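You operate a simulated robot arm through the tools that you are given. There is no shell and no other tool. Be economical: measure what you need, move in short steps, check, and stop when the job is done.

You are at the controls of a simulated two-armed robot. One attempt, no reset.

## Task
Fetch the blue wipe and set it on top of the white roll.

The check looks at the end state, three seconds after you hand in, the way a careful person would. Anything else that was tipped, shoved, dropped, spilled or broken makes it a failure.

## Robot
Two 7-joint arms with two-finger parallel grippers on one trunk, on a base that drives. Base frame: it is fixed to the floor where the robot stands at the start and does not move with it; the origin is under the middle of the robot, x ahead of it, y to its left, z up. Lengths are in m, angles in degrees, forces in N, time in s.
The left shoulder is at the start at [0.07, 0.134, 1.201], the right one opposite. With the tool pointing down near the work surface each hand reaches from about 0.18 to 0.64 m from the robot's upright axis, wherever it stands, measured 20 degrees to its own side. Payload 1.57 kg a hand.
Tool frame (each hand has its own): the origin (TCP) lies between the finger pads and is the grasp point; the fingertips stand 0.03 m ahead of it; z points along the fingers, y is the line along which they close. Largest opening 0.08 m; finger width 0.017, thickness 0.012; the body of the gripper, 0.04 by 0.082 m, starts 0.08 m behind the TCP.
Orientation is told as [roll, pitch, yaw] about the base's x, y, z axes, in that order, counted from this pose: with the fingers straight down and closing along the base's y, the tool's x points along the base's -x, its y along +y and its z along -z.

## Interface
- The arms move only by the tool nudge_tool. It takes "left_rows", "right_rows" or both (then of equal length, played together; a hand with none holds still); each is a list of rows, each an object of numbers (a shift or turn left out is 0, a gripper value left out holds the last): "ax", "ay", "az": the turn, a rotation vector about the tool's x, y, z in degrees; "tx", "ty", "tz": the shift along the tool's x, y, z in m; "hand": the finger opening in m, from 0 to 0.08. In form: [{"ax": .., "ay": .., "az": .., "tx": .., "ty": .., "tz": .., "hand": ..}, ...]. A call has 1 to 20 rows; each row is the pose to reach, as a shift and turn from the pose commanded when the call began, along the tool's axes at that moment. A row lasts 0.2 s, in which the tool goes at most 0.05 m and 8.6 degrees; a call with a longer step from one row to the next is refused whole, and so is a gripper value outside its range. A pose out of reach is approached as far as the arm can. The call stops where the force on the tool passes 40 N (or 10 N more than at its start, if that is more) or the arm is blocked; 0.2 s more then pass. Each finger travels about 0.153 m/s and halts on what it meets, pressing with about 42 N; the grip force reading is that of the motor and also rises with nothing between the fingers. The clock runs only during rows and for 0.2 s after the last one: add rows that repeat a pose to give the fingers time. The reply holds the time, the measured pose of the TCP, the force on the tool along the base axes, the opening and the grip force, in the units named above and with some noise, and new pictures: "pictures" is both (left out), scene, wrist or none (wrist: the cameras of the hands that moved).
- Cameras (640 x 400 px; columns grow to the right, rows downward): "scene" is now at [0.1334, 0.0223, 1.4346]; the picture's right is [0.27, -0.96, 0.00], its down [-0.59, -0.16, -0.79] and it looks along [0.76, 0.21, -0.62] (base axes); focal length 261 px, centre (320, 200). "left" rides on the left gripper at [0.072, 0.007, -0.122] in its tool frame; the picture's right is [-0.09, 1.00, 0.00], its down [-0.84, -0.08, -0.54] and it looks along [-0.54, -0.05, 0.84] (tool axes); focal length 238 px, centre (320, 200). "right" rides on the right gripper at [0.072, -0.007, -0.122] in its tool frame; the picture's right is [0.09, 1.00, 0.00], its down [-0.84, 0.08, -0.54] and it looks along [-0.54, 0.05, 0.84] (tool axes); focal length 238 px, centre (320, 200). There is no depth. A picture from a camera that has moved, and an enlarged one, comes with that camera's place and axes in the base frame and with its lens. The place of the scene camera against the robot may be out by one fixed shift of up to 0.012 m in any direction.
- lift_body(by): slides the trunk up (or, below 0, down) by that many m; the arms and the scene camera ride with it, the base frame stays. It gives what a move gives, with no picture.
- base_move(legs): drives the robot by 1 to 6 legs, each [ahead, left, turn to the left] in m, m and degrees, along the robot's own axes; the way and the turn of a leg run together, so that a leg with both is an arc; at most 1.5 m and 180 degrees a leg. The arms and the cameras ride along, it lands a little off, and it stops where it bumps. It gives what a move gives, and a new picture of the scene camera.
- turn_head(pan, tilt): turns the head with the scene camera to pan (to the left, within 86 degrees either way) and tilt (down, from -29 to 69), counted from straight ahead of the robot. It gives what a move gives, and a new picture of the scene camera.
- enlarge(camera, box): a new picture of the part [left, top, right, bottom] of that camera's present view, enlarged. It takes no simulated time.
- job_done(): hands the job in; it is judged then, once.

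Work in short steps. Places have to be worked out from the pictures, the camera data and where the tool is seen: move nearer, look again, correct. Check each grasp and each placing, and mend what went wrong. You have 120 turns and 170 pictures in all, those below and enlarged ones among them. Open the grippers and draw the arms clear of the work before you hand the job in, unless the task says otherwise; then end with one line.

The tools are called as a command line: name --argument value ..., lists and objects as JSON in quotes. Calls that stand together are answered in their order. nudge_tool: Moves the arms, as the interface text tells. Its arguments: {"type":"object","properties":{"left_rows":{"type":"array","items":{"type":"object","properties":{"ax":{"type":"number"},"ay":{"type":"number"},"az":{"type":"number"},"tx":{"type":"number"},"ty":{"type":"number"},"tz":{"type":"number"},"hand":{"type":"number"}}}},"right_rows":{"type":"array","items":{"type":"object","properties":{"ax":{"type":"number"},"ay":{"type":"number"},"az":{"type":"number"},"tx":{"type":"number"},"ty":{"type":"number"},"tz":{"type":"number"},"hand":{"type":"number"}}}},"pictures":{"type":"string","enum":["both","scene","wrist","none"]}},"required":[]} The other tools are called the same way: lift_body (by) slides the trunk up or down; base_move (legs) drives the base; turn_head (pan, tilt) turns the head that bears the scene camera; enlarge (camera, box) takes an enlarged picture of a part of a camera's view; job_done () hands the job in.

At the start:

```text
time: 0.0
left_position: [0.377, 0.3873, 1.2675]
left_tcp_rot: [0.0, 0.0, 0.0]
left_contact_force: [-0.7, 0.7, 0.6]
left_width: 0.0802
left_finger_force: 0.0
right_position: [0.3873, -0.0336, 1.2091]
right_tcp_rot: [0.0, -0.1, -0.1]
right_contact_force: [0.3, 0.0, 1.0]
right_width: 0.0803
right_finger_force: 0.0
trunk travel left (down, up): [-0.775, 0.165]
robot x, y, heading: [0.0006, -0.0007, 0.1]
head pan, tilt: [15.5, 38.0]
```

scene: 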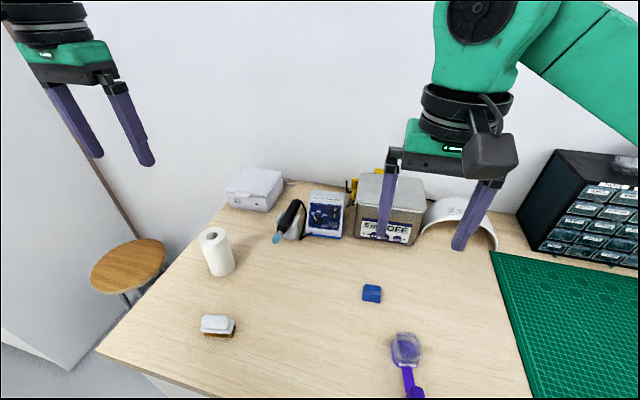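
right: 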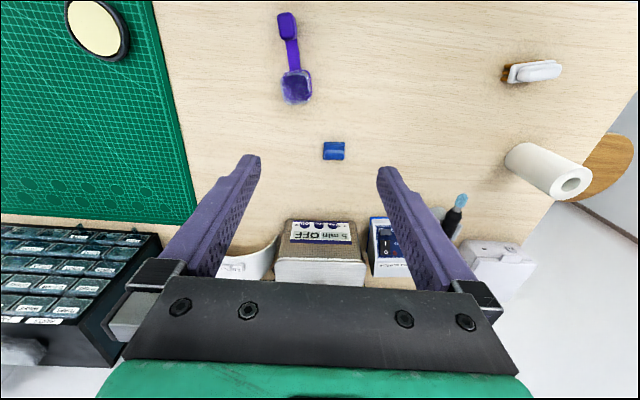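
left: 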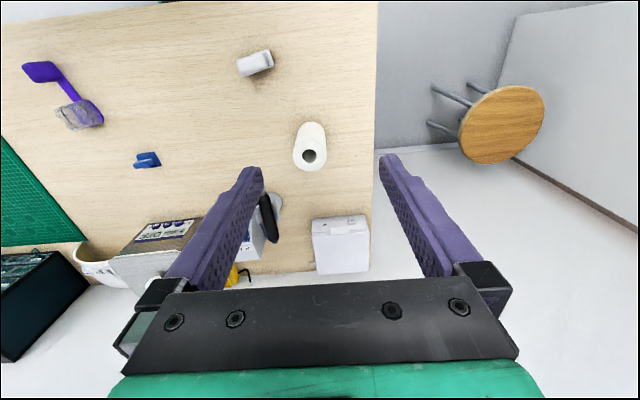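

I place the wipe near (0.485, 0.0) and the roll near (0.45, 0.35), about 0.12 m tall. First I'll look closer at both.

enlarge --camera "right" --box '[283, 120, 383, 182]'

enlarge --camera "scene" --box '[322, 262, 422, 324]'

enlarge --camera "scene" --box '[150, 200, 310, 300]'

```text
6.40 times, centred on (333, 151) of right
camera zoom: at [0.3169, -0.0425, 1.3316], right [-0.09, 1.0, 0.0], down [0.84, 0.08, 0.54], along [0.54, 0.05, -0.84], focal length 1525 px, centre (237, 514)
```

zoom: 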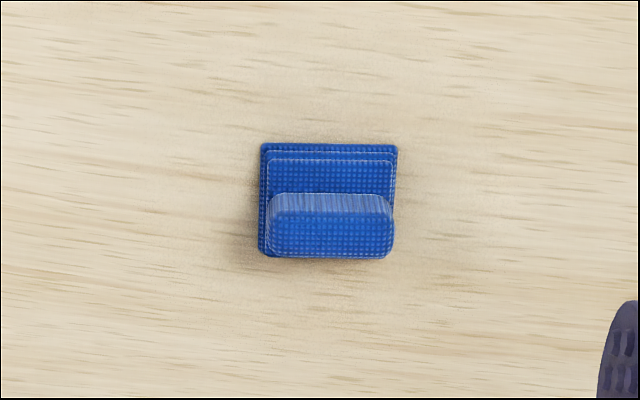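

```text
6.40 times, centred on (372, 293) of scene
camera zoom: at [0.1334, 0.0223, 1.4346], right [0.27, -0.96, 0.0], down [-0.59, -0.16, -0.79], along [0.76, 0.21, -0.62], focal length 1668 px, centre (-13, -395)
```

zoom: 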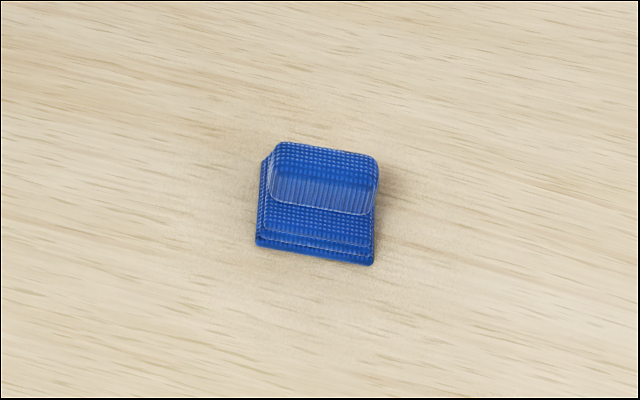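

```text
4.00 times, centred on (230, 250) of scene
camera zoom: at [0.1334, 0.0223, 1.4346], right [0.27, -0.96, 0.0], down [-0.59, -0.16, -0.79], along [0.76, 0.21, -0.62], focal length 1042 px, centre (680, 0)
```

zoom: 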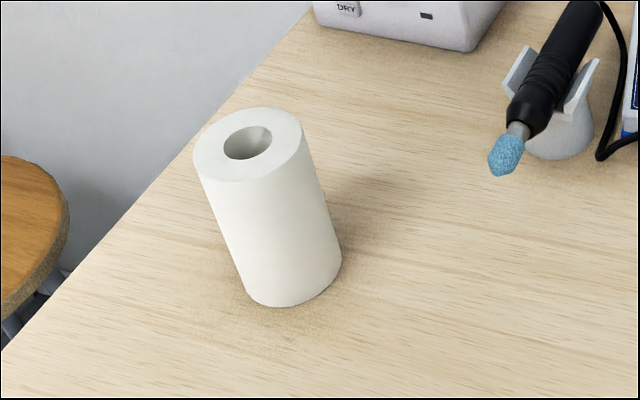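

The wipe is about 0.04 × 0.037 × 0.02 m, centred near (0.482, -0.001), with its sides square to the base axes to within about 5°. I'll use the left hand, and move the right hand out to the side first.

nudge_tool --right_rows '[{"ty": -0.04}, {"ty": -0.08}, {"ty": -0.12}, {"ty": -0.16}, {"ty": -0.2}, {"ty": -0.24}, {"ty": -0.28}]' --pictures "none"

```text
time: 1.6
left_position: [0.3762, 0.3845, 1.2682]
left_tcp_rot: [0.1, 0.0, 0.0]
left_contact_force: [0.2, -0.7, 0.1]
left_width: 0.0799
left_finger_force: 0.0
right_position: [0.3888, -0.3151, 1.2085]
right_tcp_rot: [0.1, 0.0, 0.1]
right_contact_force: [0.3, -0.3, 0.8]
right_width: 0.08
right_finger_force: 0.1
trunk travel left (down, up): [-0.775, 0.165]
robot x, y, heading: [-0.0002, -0.0003, 0.3]
head pan, tilt: [15.5, 38.0]
```

The right arm is clear. Next I'll move the left hand to above the wipe at about (0.482, 0.0, 1.07).

nudge_tool --left_rows '[{"tx": -0.01, "ty": -0.035}, {"tx": -0.02, "ty": -0.075}, {"tx": -0.03, "ty": -0.115}, {"tx": -0.04, "ty": -0.155}, {"tx": -0.05, "ty": -0.195}, {"tx": -0.06, "ty": -0.235}, {"tx": -0.07, "ty": -0.275}, {"tx": -0.08, "ty": -0.315}, {"tx": -0.09, "ty": -0.355}, {"tx": -0.105, "ty": -0.386}, {"tx": -0.105, "ty": -0.386, "tz": 0.04}, {"tx": -0.105, "ty": -0.386, "tz": 0.08}, {"tx": -0.105, "ty": -0.386, "tz": 0.12}, {"tx": -0.105, "ty": -0.386, "tz": 0.16}, {"tx": -0.105, "ty": -0.386, "tz": 0.2}]'

```text
time: 4.8
left_position: [0.4433, 0.0654, 1.068]
left_tcp_rot: [-0.2, 0.0, 0.0]
left_contact_force: [-0.3, -0.4, 0.3]
left_width: 0.0802
left_finger_force: 0.0
left hand out of reach, approached as far as the arm can: row 7, 8, 9, 10, 11, 12, 13, 14, 15
right_position: [0.391, -0.3143, 1.2086]
right_tcp_rot: [0.2, 0.0, 0.0]
right_contact_force: [0.5, 0.3, 0.6]
right_width: 0.0799
right_finger_force: 0.2
trunk travel left (down, up): [-0.775, 0.165]
robot x, y, heading: [0.0012, 0.0007, -0.0]
head pan, tilt: [15.5, 38.0]
camera scene: at [0.1345, 0.0221, 1.4345], right [0.27, -0.96, 0.0], down [-0.59, -0.16, -0.79], along [0.76, 0.21, -0.62], focal length 261 px, centre (320, 200)
camera left: at [0.3713, 0.0701, 1.1914], right [0.09, 1.0, 0.0], down [0.84, -0.08, 0.54], along [0.54, -0.05, -0.84], focal length 238 px, centre (320, 200)
```

scene: 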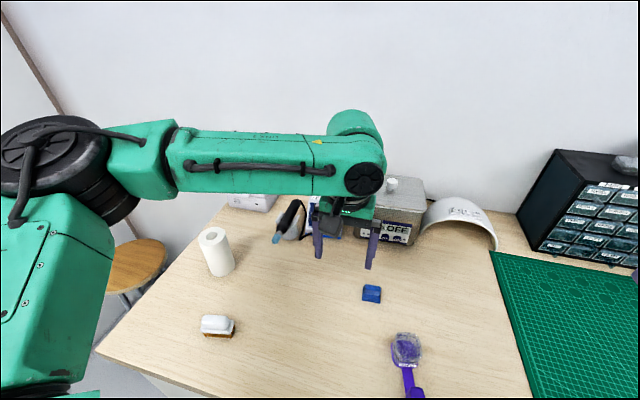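
left: 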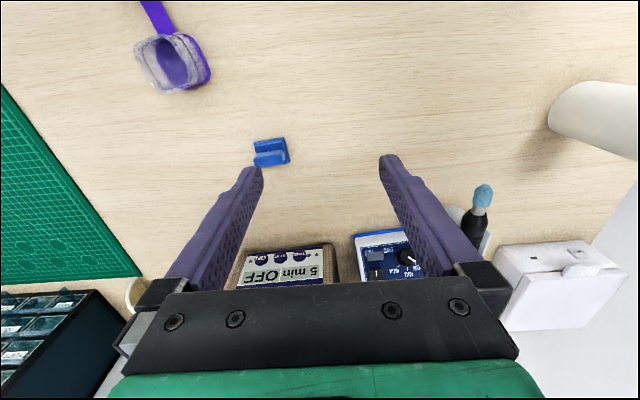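

The left arm stops about 0.065 m short in y. I'll drive the base 0.1 m to the right, so the wipe falls to the left arm's side.

base_move --legs '[[0, -0.1, 0]]'

```text
time: 5.9
left_position: [0.443, -0.029, 1.0695]
left_tcp_rot: [-0.3, 0.0, 0.0]
left_contact_force: [-0.3, -0.5, -0.3]
left_width: 0.0799
left_finger_force: 0.0
right_position: [0.389, -0.4072, 1.2097]
right_tcp_rot: [-0.1, 0.0, -0.1]
right_contact_force: [0.0, -0.4, -0.3]
right_width: 0.0804
right_finger_force: 0.1
trunk travel left (down, up): [-0.775, 0.165]
robot x, y, heading: [0.0006, -0.0941, -0.2]
head pan, tilt: [15.5, 38.0]
camera scene: at [0.1333, -0.0704, 1.4346], right [0.27, -0.96, 0.0], down [-0.59, -0.17, -0.79], along [0.76, 0.21, -0.62], focal length 261 px, centre (320, 200)
```

scene: 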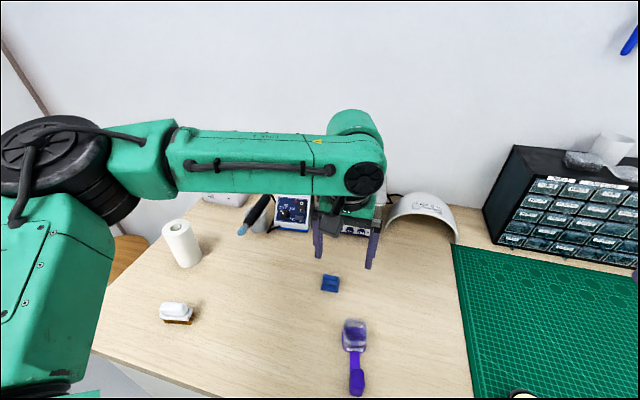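

The commanded pose may still be the unreachable one. A zero-shift row will show where the hand settles.

nudge_tool --left_rows '[{"tz": 0.0}, {"tz": 0.0}]' --pictures "wrist"

```text
time: 6.5
left_position: [0.4426, -0.029, 1.0696]
left_tcp_rot: [-0.1, 0.0, 0.1]
left_contact_force: [0.1, 0.4, 0.0]
left_width: 0.08
left_finger_force: 0.0
right_position: [0.3904, -0.4085, 1.209]
right_tcp_rot: [0.0, 0.0, 0.1]
right_contact_force: [-0.2, 0.2, 0.7]
right_width: 0.0797
right_finger_force: 0.0
trunk travel left (down, up): [-0.775, 0.165]
robot x, y, heading: [0.0008, -0.0946, -0.2]
head pan, tilt: [15.5, 38.0]
camera left: at [0.3704, -0.0245, 1.1921], right [0.09, 1.0, 0.0], down [0.84, -0.08, 0.54], along [0.54, -0.05, -0.84], focal length 238 px, centre (320, 200)
```

left: 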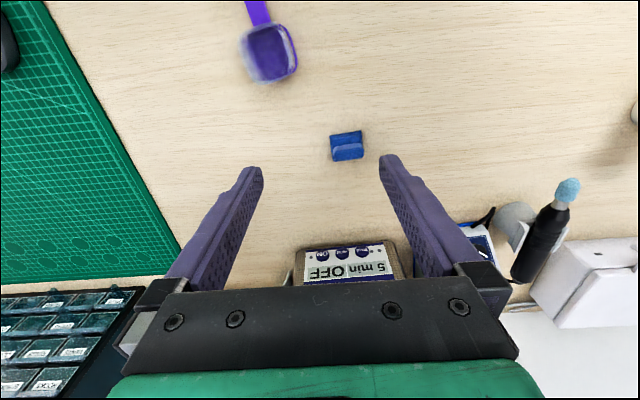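

The commanded pose now matches the measured one, and the wipe reads as (0.478, 0.0). I'll centre over it, go down to z≈0.99, and look again.

nudge_tool --left_rows '[{"tx": -0.018, "ty": 0.015}, {"tx": -0.036, "ty": 0.029}, {"tx": -0.036, "ty": 0.029, "tz": 0.04}, {"tx": -0.036, "ty": 0.029, "tz": 0.08}, {"tx": -0.036, "ty": 0.029, "tz": 0.08}]'

```text
time: 7.7
left_position: [0.4701, 0.0057, 0.9898]
left_tcp_rot: [-0.1, 0.0, -0.1]
left_contact_force: [0.1, 0.8, -0.2]
left_width: 0.08
left_finger_force: 0.2
left hand out of reach, approached as far as the arm can: row 4, 5
right_position: [0.3893, -0.4092, 1.2088]
right_tcp_rot: [0.0, 0.0, 0.0]
right_contact_force: [-0.3, 0.9, 0.0]
right_width: 0.0799
right_finger_force: 0.1
trunk travel left (down, up): [-0.775, 0.165]
robot x, y, heading: [-0.0008, -0.0974, 0.1]
head pan, tilt: [15.5, 38.0]
camera scene: at [0.1333, -0.0738, 1.4346], right [0.27, -0.96, 0.0], down [-0.59, -0.16, -0.79], along [0.76, 0.21, -0.62], focal length 261 px, centre (320, 200)
camera left: at [0.3985, 0.0097, 1.1135], right [0.09, 1.0, 0.0], down [0.84, -0.08, 0.54], along [0.54, -0.05, -0.84], focal length 238 px, centre (320, 200)
```

scene: 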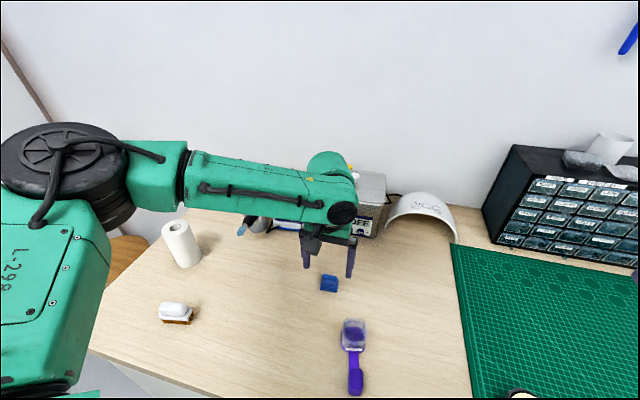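
left: 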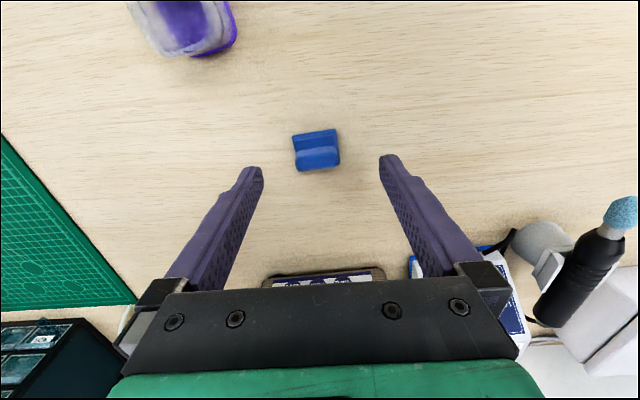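

The arm is short of reach again while going down. I'll shift the base another 0.09 m right; the fingertips at 0.96 stay clear of everything on that path.

base_move --legs '[[0, -0.09, 0]]'

nudge_tool --left_rows '[{"ty": 0.04}, {"ty": 0.084}, {"ty": 0.084, "tx": -0.008}]'

```text
time: 8.8
left_position: [0.472, -0.0828, 0.9912]
left_tcp_rot: [-0.4, -0.1, 0.0]
left_contact_force: [0.0, 0.9, -0.3]
left_width: 0.0799
left_finger_force: 0.1
right_position: [0.3894, -0.497, 1.2093]
right_tcp_rot: [-0.2, 0.0, -0.1]
right_contact_force: [-0.7, 0.3, 0.1]
right_width: 0.0801
right_finger_force: 0.0
trunk travel left (down, up): [-0.775, 0.165]
robot x, y, heading: [0.0004, -0.1851, 0.2]
head pan, tilt: [15.5, 38.0]
camera scene: at [0.1333, -0.1602, 1.4346], right [0.27, -0.96, 0.0], down [-0.59, -0.17, -0.79], along [0.76, 0.21, -0.62], focal length 261 px, centre (320, 200)
```

scene: 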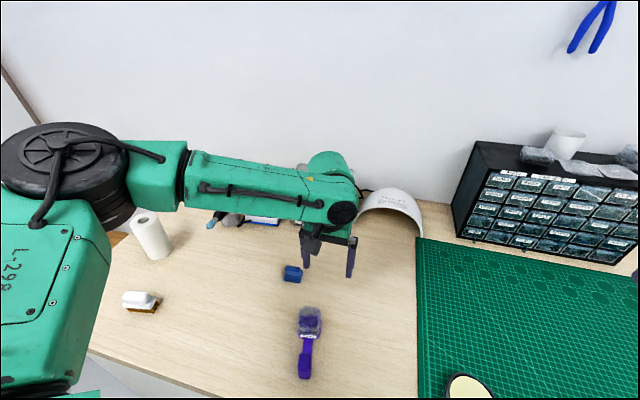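

```text
time: 9.6
left_position: [0.4791, -0.0024, 0.9913]
left_tcp_rot: [-0.1, 0.0, 0.0]
left_contact_force: [0.8, -0.2, 0.2]
left_width: 0.0803
left_finger_force: 0.0
right_position: [0.3899, -0.5022, 1.2089]
right_tcp_rot: [0.1, 0.0, 0.0]
right_contact_force: [0.1, -1.0, -0.4]
right_width: 0.0796
right_finger_force: 0.0
trunk travel left (down, up): [-0.775, 0.165]
robot x, y, heading: [-0.0009, -0.1861, 0.0]
head pan, tilt: [15.5, 38.0]
camera scene: at [0.1344, -0.1669, 1.4346], right [0.27, -0.96, 0.0], down [-0.59, -0.16, -0.79], along [0.76, 0.21, -0.62], focal length 261 px, centre (320, 200)
camera left: at [0.4071, 0.0022, 1.1139], right [0.09, 1.0, 0.0], down [0.84, -0.08, 0.54], along [0.54, -0.05, -0.84], focal length 238 px, centre (320, 200)
```

scene: 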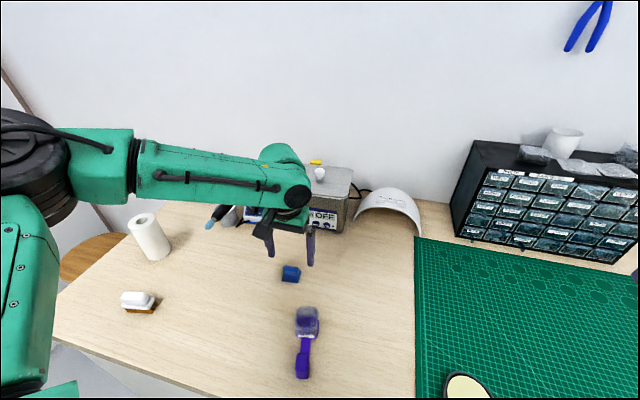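
left: 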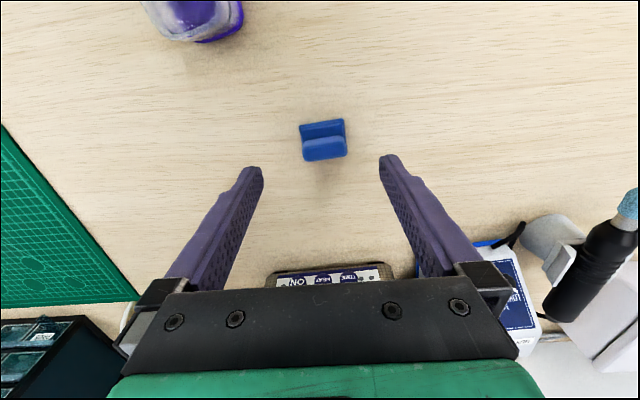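

The wipe reads as x 0.463–0.497, y≈0, yaw≈0, so the hand is centred. I'll go down 0.057 m, to fingertips just above the table, and close.

nudge_tool --left_rows '[{"tz": 0.03}, {"tz": 0.05}, {"tz": 0.057}, {"tz": 0.057}, {"tz": 0.057, "hand": 0.05}]'

```text
time: 10.8
left_position: [0.4801, 0.0006, 0.9337]
left_tcp_rot: [-0.2, -0.1, 0.0]
left_contact_force: [0.4, 0.8, 0.0]
left_width: 0.0501
left_finger_force: 0.2
right_position: [0.3903, -0.4997, 1.209]
right_tcp_rot: [0.1, 0.0, 0.0]
right_contact_force: [-0.9, 0.0, -0.3]
right_width: 0.0799
right_finger_force: 0.1
trunk travel left (down, up): [-0.775, 0.165]
robot x, y, heading: [0.0, -0.1846, 0.0]
head pan, tilt: [15.5, 38.0]
camera scene: at [0.1335, -0.1641, 1.4346], right [0.27, -0.96, 0.0], down [-0.59, -0.16, -0.79], along [0.76, 0.21, -0.62], focal length 261 px, centre (320, 200)
camera left: at [0.4075, 0.0046, 1.0571], right [0.09, 1.0, 0.0], down [0.84, -0.08, 0.54], along [0.54, -0.05, -0.84], focal length 238 px, centre (320, 200)
```

scene: 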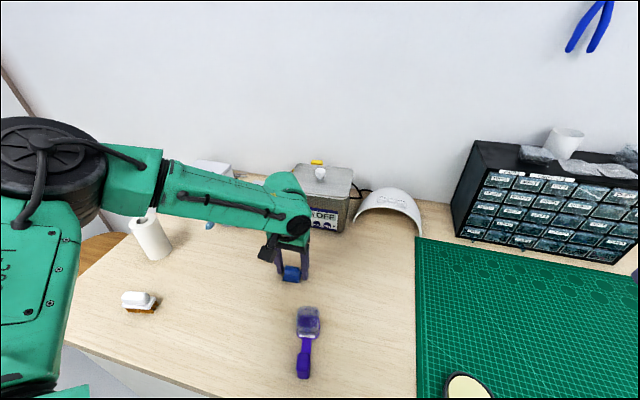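
left: 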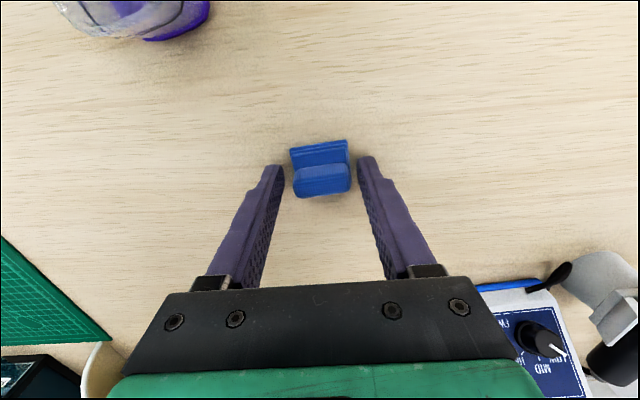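

The fingers straddle the wipe. I'll close and lift a little.

nudge_tool --left_rows '[{"hand": 0.0}, {"hand": 0.0}, {"hand": 0.0}, {"hand": 0.0}]' --pictures "none"

nudge_tool --left_rows '[{"tz": -0.03}, {"tz": -0.07}, {"tz": -0.11}, {"tz": -0.15}, {"tz": -0.19}, {"tz": -0.22}]'

```text
time: 11.8
left_position: [0.4798, 0.0011, 0.9339]
left_tcp_rot: [-0.2, -0.1, -0.1]
left_contact_force: [1.2, 0.3, 0.2]
left_width: 0.0385
left_finger_force: 42.4
right_position: [0.3881, -0.5004, 1.2089]
right_tcp_rot: [0.0, -0.1, 0.1]
right_contact_force: [0.1, -0.5, 0.1]
right_width: 0.0802
right_finger_force: 0.0
trunk travel left (down, up): [-0.775, 0.165]
robot x, y, heading: [-0.0007, -0.1868, 0.0]
head pan, tilt: [15.5, 38.0]
```

```text
time: 13.2
left_position: [0.4778, -0.0008, 1.1546]
left_tcp_rot: [-0.2, -0.1, -0.1]
left_contact_force: [0.0, 0.1, -0.7]
left_width: 0.0385
left_finger_force: 42.1
right_position: [0.389, -0.4996, 1.2087]
right_tcp_rot: [0.1, 0.0, -0.1]
right_contact_force: [-0.6, 0.4, -0.5]
right_width: 0.0801
right_finger_force: 0.1
trunk travel left (down, up): [-0.775, 0.165]
robot x, y, heading: [-0.0013, -0.1866, 0.3]
head pan, tilt: [15.5, 38.0]
camera scene: at [0.1328, -0.1642, 1.4347], right [0.27, -0.96, 0.0], down [-0.59, -0.16, -0.79], along [0.76, 0.21, -0.62], focal length 261 px, centre (320, 200)
camera left: at [0.4062, 0.0044, 1.2779], right [0.09, 1.0, 0.0], down [0.84, -0.08, 0.54], along [0.54, -0.05, -0.84], focal length 238 px, centre (320, 200)
```

scene: 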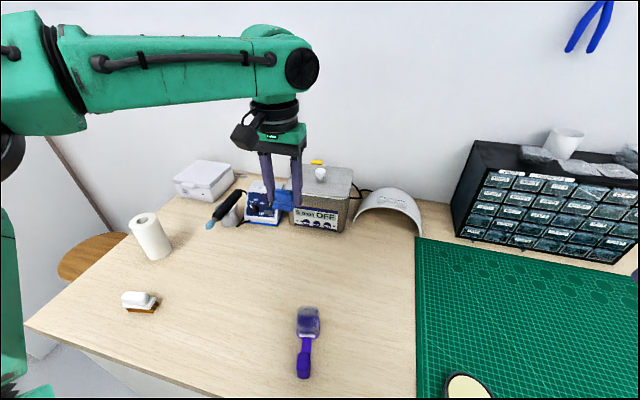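
left: 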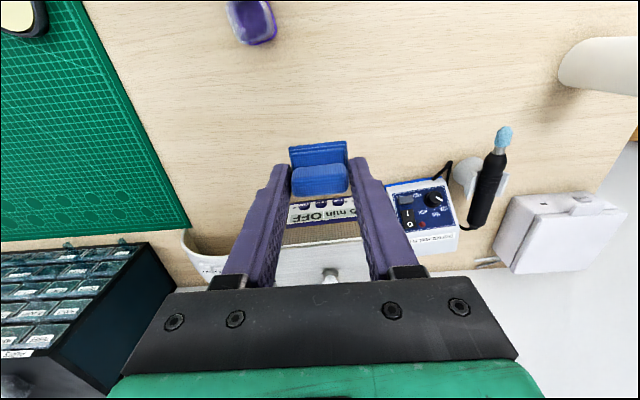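

The grip holds at 0.0385 m and the wipe hangs level. I'll drive the base 0.24 m left so the roll sits well inside the left arm's reach; the hand stays at z 1.15, above everything on the way.

base_move --legs '[[0, 0.24, 0]]'

nudge_tool --left_rows '[{"tz": 0.0}]' --pictures "wrist"

```text
time: 15.0
left_position: [0.4783, 0.2368, 1.1547]
left_tcp_rot: [0.1, -0.1, -0.1]
left_contact_force: [-0.5, 0.0, -0.9]
left_width: 0.0386
left_finger_force: 42.1
right_position: [0.3896, -0.262, 1.2085]
right_tcp_rot: [0.1, 0.0, 0.0]
right_contact_force: [0.3, 0.1, 0.3]
right_width: 0.0803
right_finger_force: 0.1
trunk travel left (down, up): [-0.775, 0.165]
robot x, y, heading: [0.0024, 0.0562, -0.1]
head pan, tilt: [15.5, 38.0]
camera scene: at [0.1333, 0.0732, 1.4347], right [0.27, -0.96, 0.0], down [-0.59, -0.16, -0.79], along [0.76, 0.21, -0.62], focal length 261 px, centre (320, 200)
```

scene: 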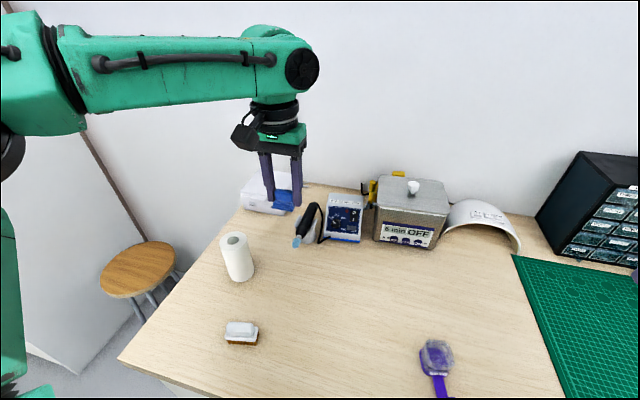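

```text
time: 15.4
left_position: [0.4792, 0.2385, 1.1549]
left_tcp_rot: [-0.1, -0.1, 0.0]
left_contact_force: [-0.9, -0.6, 0.8]
left_width: 0.0385
left_finger_force: 41.8
right_position: [0.3898, -0.2603, 1.2093]
right_tcp_rot: [0.0, 0.0, 0.0]
right_contact_force: [-0.1, 1.1, -0.1]
right_width: 0.0798
right_finger_force: 0.0
trunk travel left (down, up): [-0.775, 0.165]
robot x, y, heading: [-0.0021, 0.0529, -0.2]
head pan, tilt: [15.5, 38.0]
camera left: at [0.4066, 0.2436, 1.2774], right [0.09, 1.0, 0.0], down [0.84, -0.08, 0.54], along [0.54, -0.05, -0.84], focal length 238 px, centre (320, 200)
```

left: 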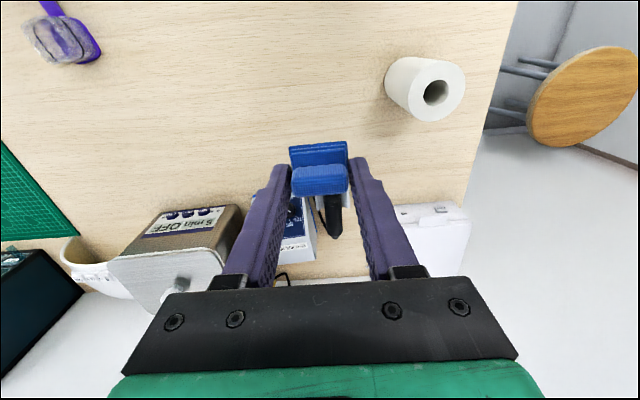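

From both cameras the roll's top centre is near (0.453, 0.353, 1.022). I'll move over it at z≈1.10, with the wipe bottom about 0.045 m above, and check alignment.

nudge_tool --left_rows '[{"tx": 0.006, "ty": 0.03}, {"tx": 0.013, "ty": 0.06}, {"tx": 0.02, "ty": 0.09}, {"tx": 0.026, "ty": 0.115}, {"tx": 0.026, "ty": 0.115, "tz": 0.03}, {"tx": 0.026, "ty": 0.115, "tz": 0.055}, {"tx": 0.026, "ty": 0.115, "tz": 0.055}]'

```text
time: 17.0
left_position: [0.452, 0.3549, 1.0975]
left_tcp_rot: [-0.1, -0.1, 0.1]
left_contact_force: [0.4, 0.5, -0.2]
left_width: 0.0387
left_finger_force: 41.3
right_position: [0.389, -0.2589, 1.2099]
right_tcp_rot: [0.0, -0.1, 0.0]
right_contact_force: [0.0, 0.5, 0.4]
right_width: 0.0799
right_finger_force: 0.2
trunk travel left (down, up): [-0.775, 0.165]
robot x, y, heading: [0.0034, 0.0541, 0.0]
head pan, tilt: [15.5, 38.0]
camera scene: at [0.1327, 0.076, 1.4347], right [0.27, -0.96, 0.0], down [-0.59, -0.17, -0.79], along [0.76, 0.21, -0.62], focal length 261 px, centre (320, 200)
camera left: at [0.3807, 0.3603, 1.2201], right [0.09, 1.0, 0.0], down [0.84, -0.07, 0.54], along [0.54, -0.05, -0.84], focal length 238 px, centre (320, 200)
```

scene: 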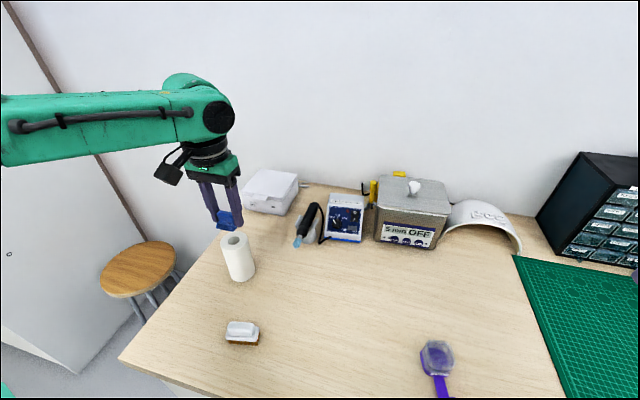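
left: 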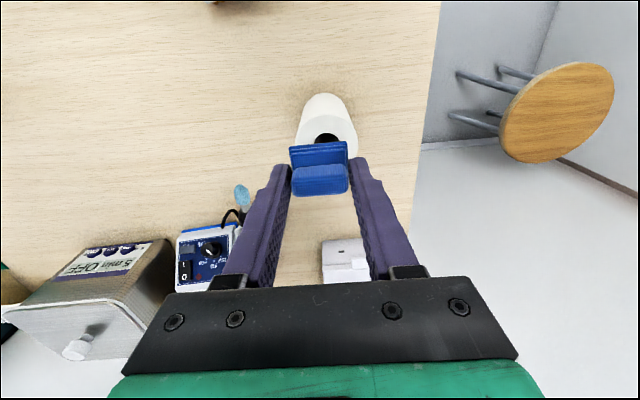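

enlarge --camera "left" --box '[266, 80, 386, 155]'

enlarge --camera "scene" --box '[180, 200, 300, 275]'

```text
5.33 times, centred on (326, 118) of left
camera zoom: at [0.3807, 0.3603, 1.2201], right [0.09, 1.0, 0.0], down [0.84, -0.07, 0.54], along [0.54, -0.05, -0.84], focal length 1271 px, centre (288, 640)
```

zoom: 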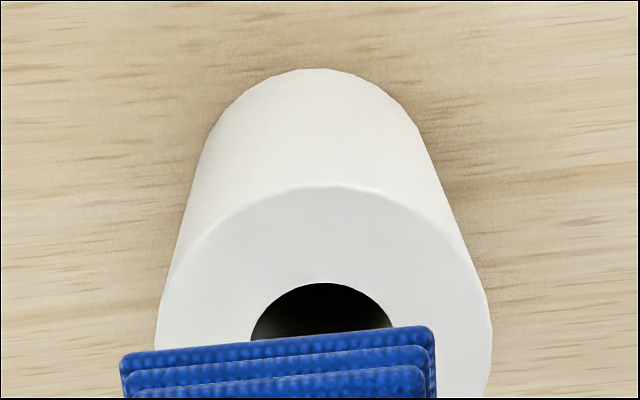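

```text
5.33 times, centred on (240, 238) of scene
camera zoom: at [0.1327, 0.076, 1.4347], right [0.27, -0.96, 0.0], down [-0.59, -0.17, -0.79], along [0.76, 0.21, -0.62], focal length 1390 px, centre (747, 0)
```

zoom: 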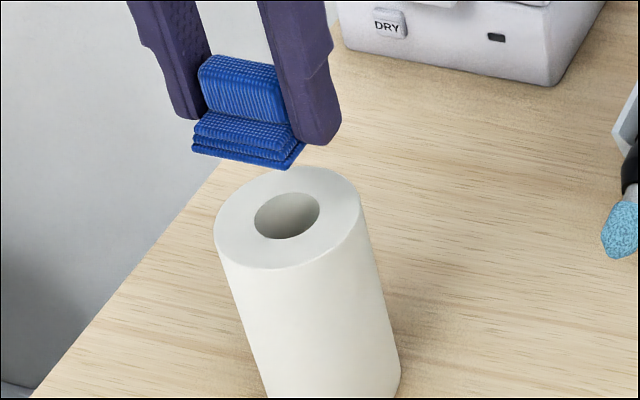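

Relative to the hand, the roll centre is about 4 mm further in x and y, with radius ≈0.027. The top is at z 1.013–1.022. I'll correct and lower to just above it.

nudge_tool --left_rows '[{"tx": -0.004, "ty": 0.004}, {"tx": -0.004, "ty": 0.004, "tz": 0.02}, {"tx": -0.004, "ty": 0.004, "tz": 0.034}, {"tx": -0.004, "ty": 0.004, "tz": 0.034}]' --pictures "none"

enlarge --camera "left" --box '[266, 100, 386, 175]'

enlarge --camera "scene" --box '[180, 200, 300, 275]'

```text
time: 18.0
left_position: [0.4567, 0.358, 1.0641]
left_tcp_rot: [-0.1, -0.1, 0.0]
left_contact_force: [-0.8, -0.2, -0.8]
left_width: 0.0382
left_finger_force: 42.0
right_position: [0.39, -0.2604, 1.2098]
right_tcp_rot: [0.0, 0.0, 0.0]
right_contact_force: [0.1, 0.0, -0.3]
right_width: 0.0801
right_finger_force: 0.0
trunk travel left (down, up): [-0.775, 0.165]
robot x, y, heading: [0.0022, 0.0518, -0.1]
head pan, tilt: [15.5, 38.0]
```

```text
5.33 times, centred on (326, 138) of left
camera zoom: at [0.3854, 0.3632, 1.187], right [0.09, 1.0, 0.0], down [0.84, -0.08, 0.54], along [0.54, -0.05, -0.84], focal length 1271 px, centre (288, 533)
```

zoom: 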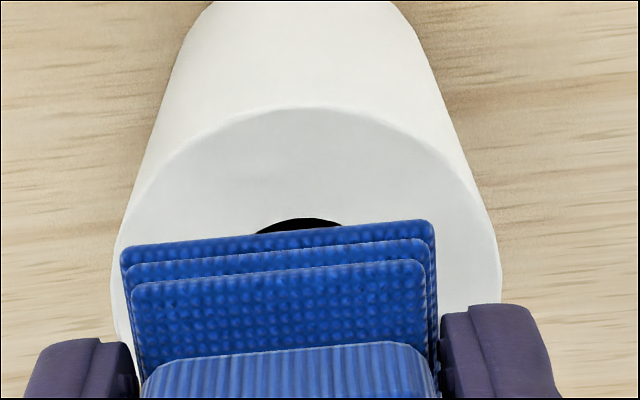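

```text
5.33 times, centred on (240, 238) of scene
camera zoom: at [0.1333, 0.0755, 1.4346], right [0.27, -0.96, 0.0], down [-0.59, -0.16, -0.79], along [0.76, 0.21, -0.62], focal length 1390 px, centre (747, 0)
```

zoom: 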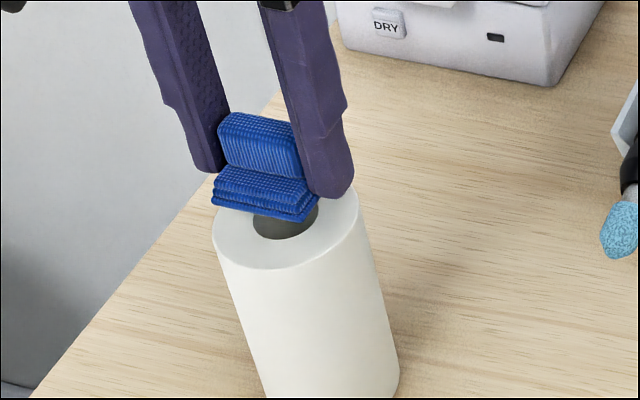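

The wipe is centred within 2 mm and about 1 cm above the roll. I'll go down in small steps and watch the force.

nudge_tool --left_rows '[{"tz": 0.002, "ty": 0.001}, {"tz": 0.004, "ty": 0.001}, {"tz": 0.006, "ty": 0.001}, {"tz": 0.007, "ty": 0.001}]' --pictures "none"

enlarge --camera "scene" --box '[200, 215, 280, 265]'

```text
time: 19.0
left_position: [0.4575, 0.3602, 1.0583]
left_tcp_rot: [0.0, 0.0, 0.0]
left_contact_force: [-0.1, 0.6, -0.8]
left_width: 0.0386
left_finger_force: 42.2
right_position: [0.3902, -0.2596, 1.2085]
right_tcp_rot: [-0.1, 0.0, 0.0]
right_contact_force: [0.5, 0.9, 0.7]
right_width: 0.0801
right_finger_force: 0.0
trunk travel left (down, up): [-0.775, 0.165]
robot x, y, heading: [0.0018, 0.0508, 0.3]
head pan, tilt: [15.5, 38.0]
```

```text
8.00 times, centred on (240, 240) of scene
camera zoom: at [0.1334, 0.0757, 1.4346], right [0.27, -0.96, 0.0], down [-0.59, -0.16, -0.79], along [0.76, 0.21, -0.62], focal length 2085 px, centre (960, -120)
```

zoom: 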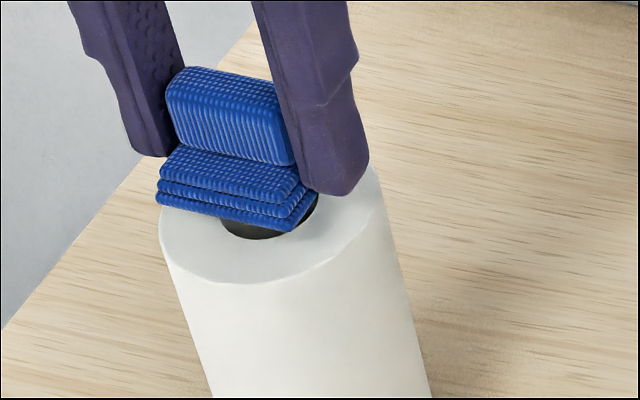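

There's no contact yet at 1.058, so I'll keep going in 1 mm rows.

nudge_tool --left_rows '[{"tz": 0.001}, {"tz": 0.002}, {"tz": 0.003}, {"tz": 0.004}]' --pictures "none"

enlarge --camera "scene" --box '[200, 215, 280, 265]'

```text
time: 20.0
left_position: [0.457, 0.3603, 1.054]
left_tcp_rot: [-0.1, -0.1, 0.0]
left_contact_force: [-0.3, 0.0, -0.5]
left_width: 0.0385
left_finger_force: 41.5
right_position: [0.3897, -0.2601, 1.2089]
right_tcp_rot: [0.0, 0.1, -0.1]
right_contact_force: [-0.6, 0.5, 0.5]
right_width: 0.08
right_finger_force: 0.1
trunk travel left (down, up): [-0.775, 0.165]
robot x, y, heading: [-0.0, 0.0521, -0.1]
head pan, tilt: [15.5, 38.0]
```

```text
8.00 times, centred on (240, 240) of scene
camera zoom: at [0.1334, 0.0757, 1.4346], right [0.27, -0.96, 0.0], down [-0.59, -0.16, -0.79], along [0.76, 0.21, -0.62], focal length 2085 px, centre (960, -120)
```

zoom: 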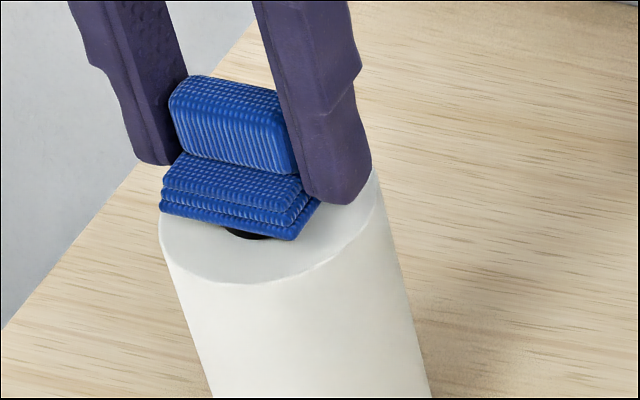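

Still free, so I'll go down another 4 mm.

nudge_tool --left_rows '[{"tz": 0.001}, {"tz": 0.002}, {"tz": 0.003}, {"tz": 0.004}]' --pictures "none"

enlarge --camera "scene" --box '[200, 215, 280, 265]'

```text
time: 21.0
left_position: [0.4577, 0.3592, 1.049]
left_tcp_rot: [-0.1, -0.1, 0.0]
left_contact_force: [0.1, -0.8, 0.3]
left_width: 0.0385
left_finger_force: 41.9
right_position: [0.3897, -0.2601, 1.2084]
right_tcp_rot: [-0.1, 0.0, 0.1]
right_contact_force: [0.8, 0.1, -0.1]
right_width: 0.0797
right_finger_force: 0.0
trunk travel left (down, up): [-0.775, 0.165]
robot x, y, heading: [-0.0022, 0.0526, 0.1]
head pan, tilt: [15.5, 38.0]
```

```text
8.00 times, centred on (240, 240) of scene
camera zoom: at [0.1334, 0.0757, 1.4346], right [0.27, -0.96, 0.0], down [-0.59, -0.16, -0.79], along [0.76, 0.21, -0.62], focal length 2085 px, centre (960, -120)
```

zoom: 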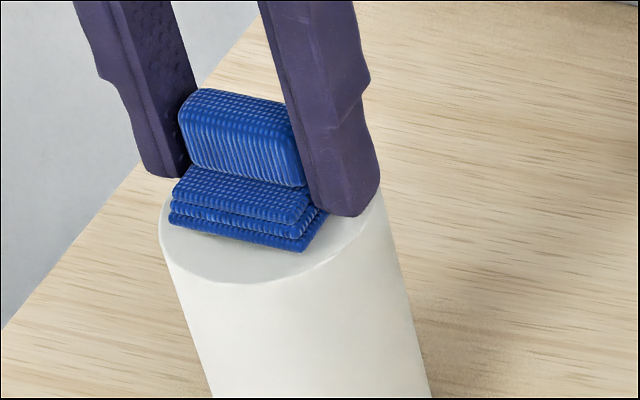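

It's close now and I still read no force. I'll take another 4 mm in 1 mm rows.

nudge_tool --left_rows '[{"tz": 0.001}, {"tz": 0.002}, {"tz": 0.003}, {"tz": 0.004}]' --pictures "none"

enlarge --camera "scene" --box '[200, 215, 280, 265]'

enlarge --camera "left" --box '[260, 120, 388, 200]'

```text
time: 22.0
left_position: [0.4567, 0.3589, 1.0455]
left_tcp_rot: [-0.1, -0.1, 0.0]
left_contact_force: [-0.6, 0.2, 0.7]
left_width: 0.0384
left_finger_force: 41.7
right_position: [0.3889, -0.2594, 1.2085]
right_tcp_rot: [0.0, 0.0, -0.1]
right_contact_force: [-0.1, -0.6, -0.6]
right_width: 0.0797
right_finger_force: 0.0
trunk travel left (down, up): [-0.775, 0.165]
robot x, y, heading: [0.0025, 0.0574, -0.2]
head pan, tilt: [15.5, 38.0]
```

```text
8.00 times, centred on (240, 240) of scene
camera zoom: at [0.1334, 0.0757, 1.4346], right [0.27, -0.96, 0.0], down [-0.59, -0.16, -0.79], along [0.76, 0.21, -0.62], focal length 2085 px, centre (960, -120)
```

zoom: 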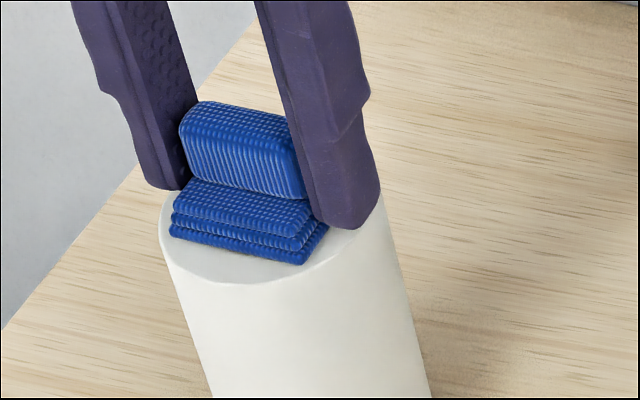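

```text
5.00 times, centred on (324, 160) of left
camera zoom: at [0.3845, 0.3639, 1.1688], right [0.09, 1.0, 0.0], down [0.84, -0.08, 0.54], along [0.54, -0.05, -0.84], focal length 1192 px, centre (300, 400)
```

zoom: 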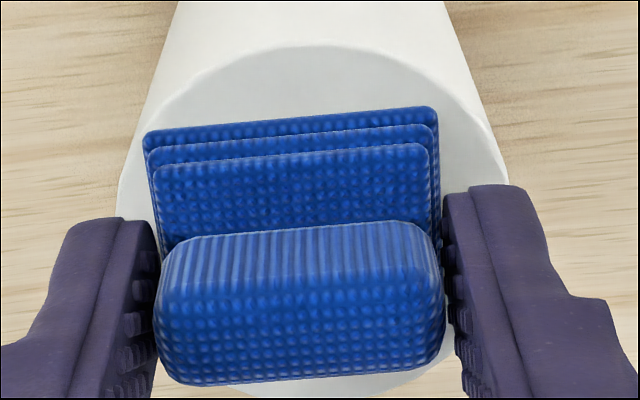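

Centred within about 2 mm, with no contact yet. I'll shift 1.5 mm in y and keep going down.

nudge_tool --left_rows '[{"ty": 0.0015}, {"ty": 0.0015, "tz": 0.001}, {"ty": 0.0015, "tz": 0.002}, {"ty": 0.0015, "tz": 0.003}]' --pictures "none"

enlarge --camera "scene" --box '[200, 215, 280, 265]'

```text
time: 23.0
left_position: [0.4571, 0.3602, 1.0438]
left_tcp_rot: [0.0, -0.2, -0.1]
left_contact_force: [0.3, 2.0, 3.9]
left_width: 0.0382
left_finger_force: 42.1
right_position: [0.3895, -0.2594, 1.2097]
right_tcp_rot: [0.0, -0.1, -0.1]
right_contact_force: [0.0, -0.1, 0.1]
right_width: 0.0799
right_finger_force: 0.0
trunk travel left (down, up): [-0.775, 0.165]
robot x, y, heading: [0.0003, 0.0507, -0.3]
head pan, tilt: [15.5, 38.0]
```

```text
8.00 times, centred on (240, 240) of scene
camera zoom: at [0.1327, 0.0756, 1.4348], right [0.27, -0.96, 0.0], down [-0.59, -0.16, -0.79], along [0.76, 0.21, -0.62], focal length 2085 px, centre (960, -120)
```

zoom: 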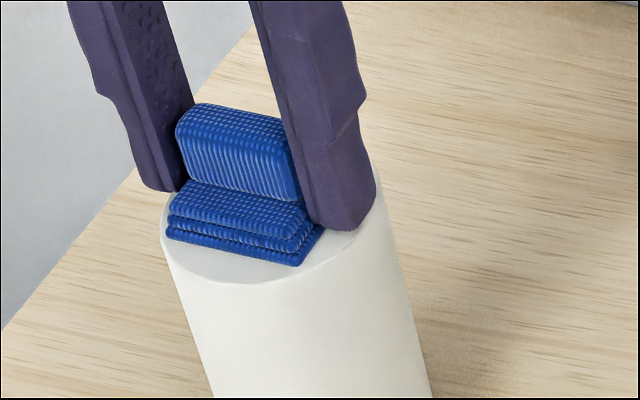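

The upward force of about 4 N shows the wipe resting on the roll. I'll open slowly, then rise straight up.

nudge_tool --left_rows '[{"hand": 0.042}, {"hand": 0.048}, {"hand": 0.056}, {"hand": 0.06}, {"hand": 0.06}]' --pictures "wrist"

enlarge --camera "scene" --box '[200, 215, 280, 265]'

```text
time: 24.2
left_position: [0.4572, 0.3613, 1.0439]
left_tcp_rot: [-0.1, -0.1, 0.0]
left_contact_force: [0.7, 1.0, -0.5]
left_width: 0.06
left_finger_force: 0.0
right_position: [0.391, -0.259, 1.2082]
right_tcp_rot: [0.0, 0.0, -0.1]
right_contact_force: [0.2, 0.0, -0.2]
right_width: 0.08
right_finger_force: 0.1
trunk travel left (down, up): [-0.775, 0.165]
robot x, y, heading: [-0.0025, 0.0526, 0.1]
head pan, tilt: [15.5, 38.0]
camera left: at [0.3847, 0.3657, 1.1664], right [0.09, 1.0, 0.0], down [0.84, -0.08, 0.54], along [0.54, -0.05, -0.84], focal length 238 px, centre (320, 200)
```

left: 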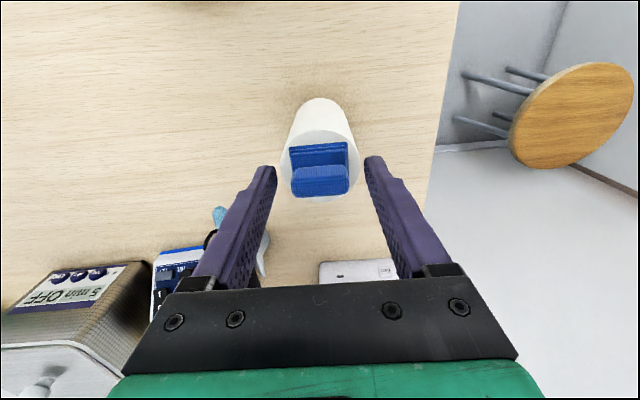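

```text
8.00 times, centred on (240, 240) of scene
camera zoom: at [0.1332, 0.0756, 1.4346], right [0.27, -0.96, 0.0], down [-0.59, -0.16, -0.79], along [0.76, 0.21, -0.62], focal length 2085 px, centre (960, -120)
```

zoom: 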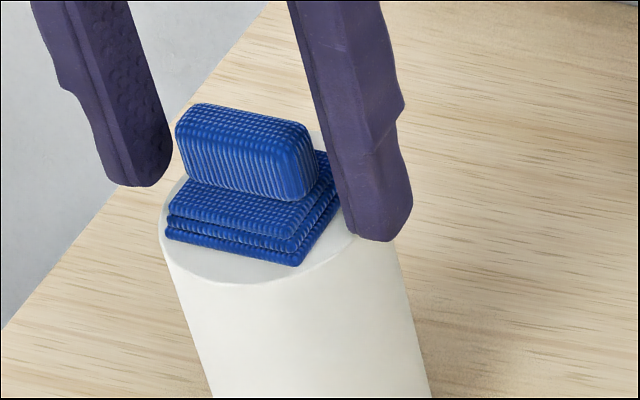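

The wipe is released and sits centred on the roll. I'll open to full width, rise, and pull back.

nudge_tool --left_rows '[{"hand": 0.075}, {"tz": -0.02}, {"tz": -0.05}, {"tz": -0.09}, {"tz": -0.13}, {"tz": -0.17}, {"tz": -0.2, "hand": 0.08}, {"tz": -0.2, "tx": 0.04}, {"tz": -0.2, "tx": 0.08}, {"tz": -0.2, "tx": 0.08}]'

enlarge --camera "scene" --box '[190, 210, 302, 280]'

```text
time: 26.4
left_position: [0.3787, 0.3604, 1.2441]
left_tcp_rot: [-0.1, 0.0, 0.0]
left_contact_force: [-0.2, -0.1, -0.4]
left_width: 0.08
left_finger_force: 0.0
right_position: [0.391, -0.2612, 1.2085]
right_tcp_rot: [0.0, 0.1, 0.0]
right_contact_force: [0.6, 0.0, 0.2]
right_width: 0.0799
right_finger_force: 0.0
trunk travel left (down, up): [-0.775, 0.165]
robot x, y, heading: [-0.0038, 0.0516, 0.2]
head pan, tilt: [15.5, 38.0]
camera scene: at [0.1352, 0.0747, 1.4344], right [0.27, -0.96, 0.0], down [-0.59, -0.16, -0.79], along [0.76, 0.21, -0.62], focal length 261 px, centre (320, 200)
camera left: at [0.3075, 0.3658, 1.3669], right [0.09, 1.0, 0.0], down [0.84, -0.08, 0.54], along [0.54, -0.05, -0.84], focal length 238 px, centre (320, 200)
```

scene: 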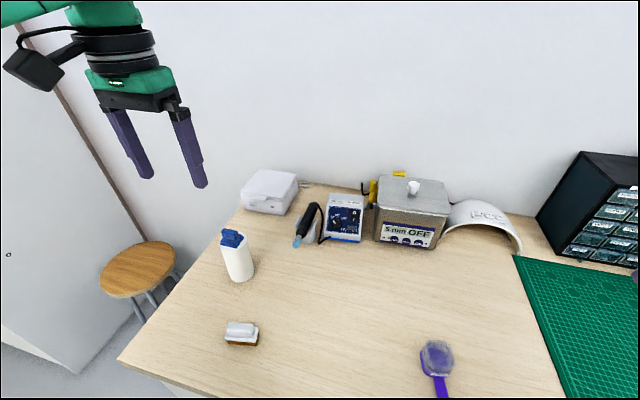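
left: 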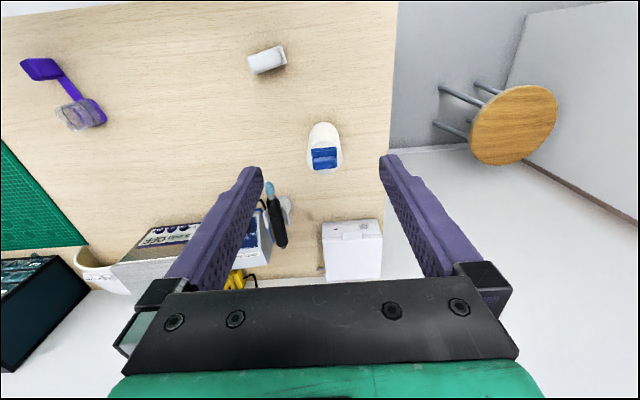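

```text
5.71 times, centred on (246, 245) of scene
camera zoom: at [0.1352, 0.0747, 1.4344], right [0.27, -0.96, 0.0], down [-0.59, -0.16, -0.79], along [0.76, 0.21, -0.62], focal length 1489 px, centre (743, -57)
```

zoom: 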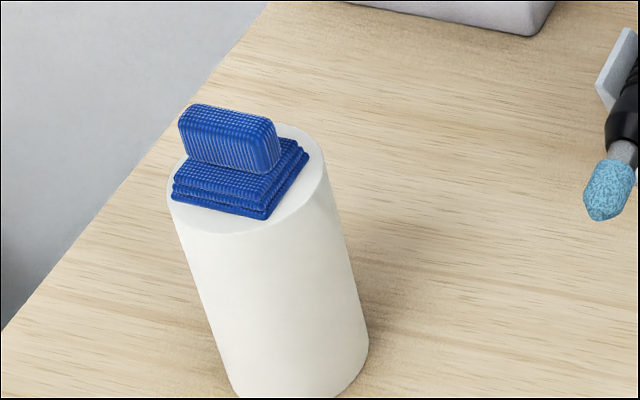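

The wipe sits on the upright roll, nothing else has moved, and both arms are clear with the grippers open. I'm handing in.

job_done

```text
The job is handed in.
```

The blue wipe is on top of the white roll, centred to within a few millimetres; the roll is still upright, and in the last pictures nothing else had been moved.
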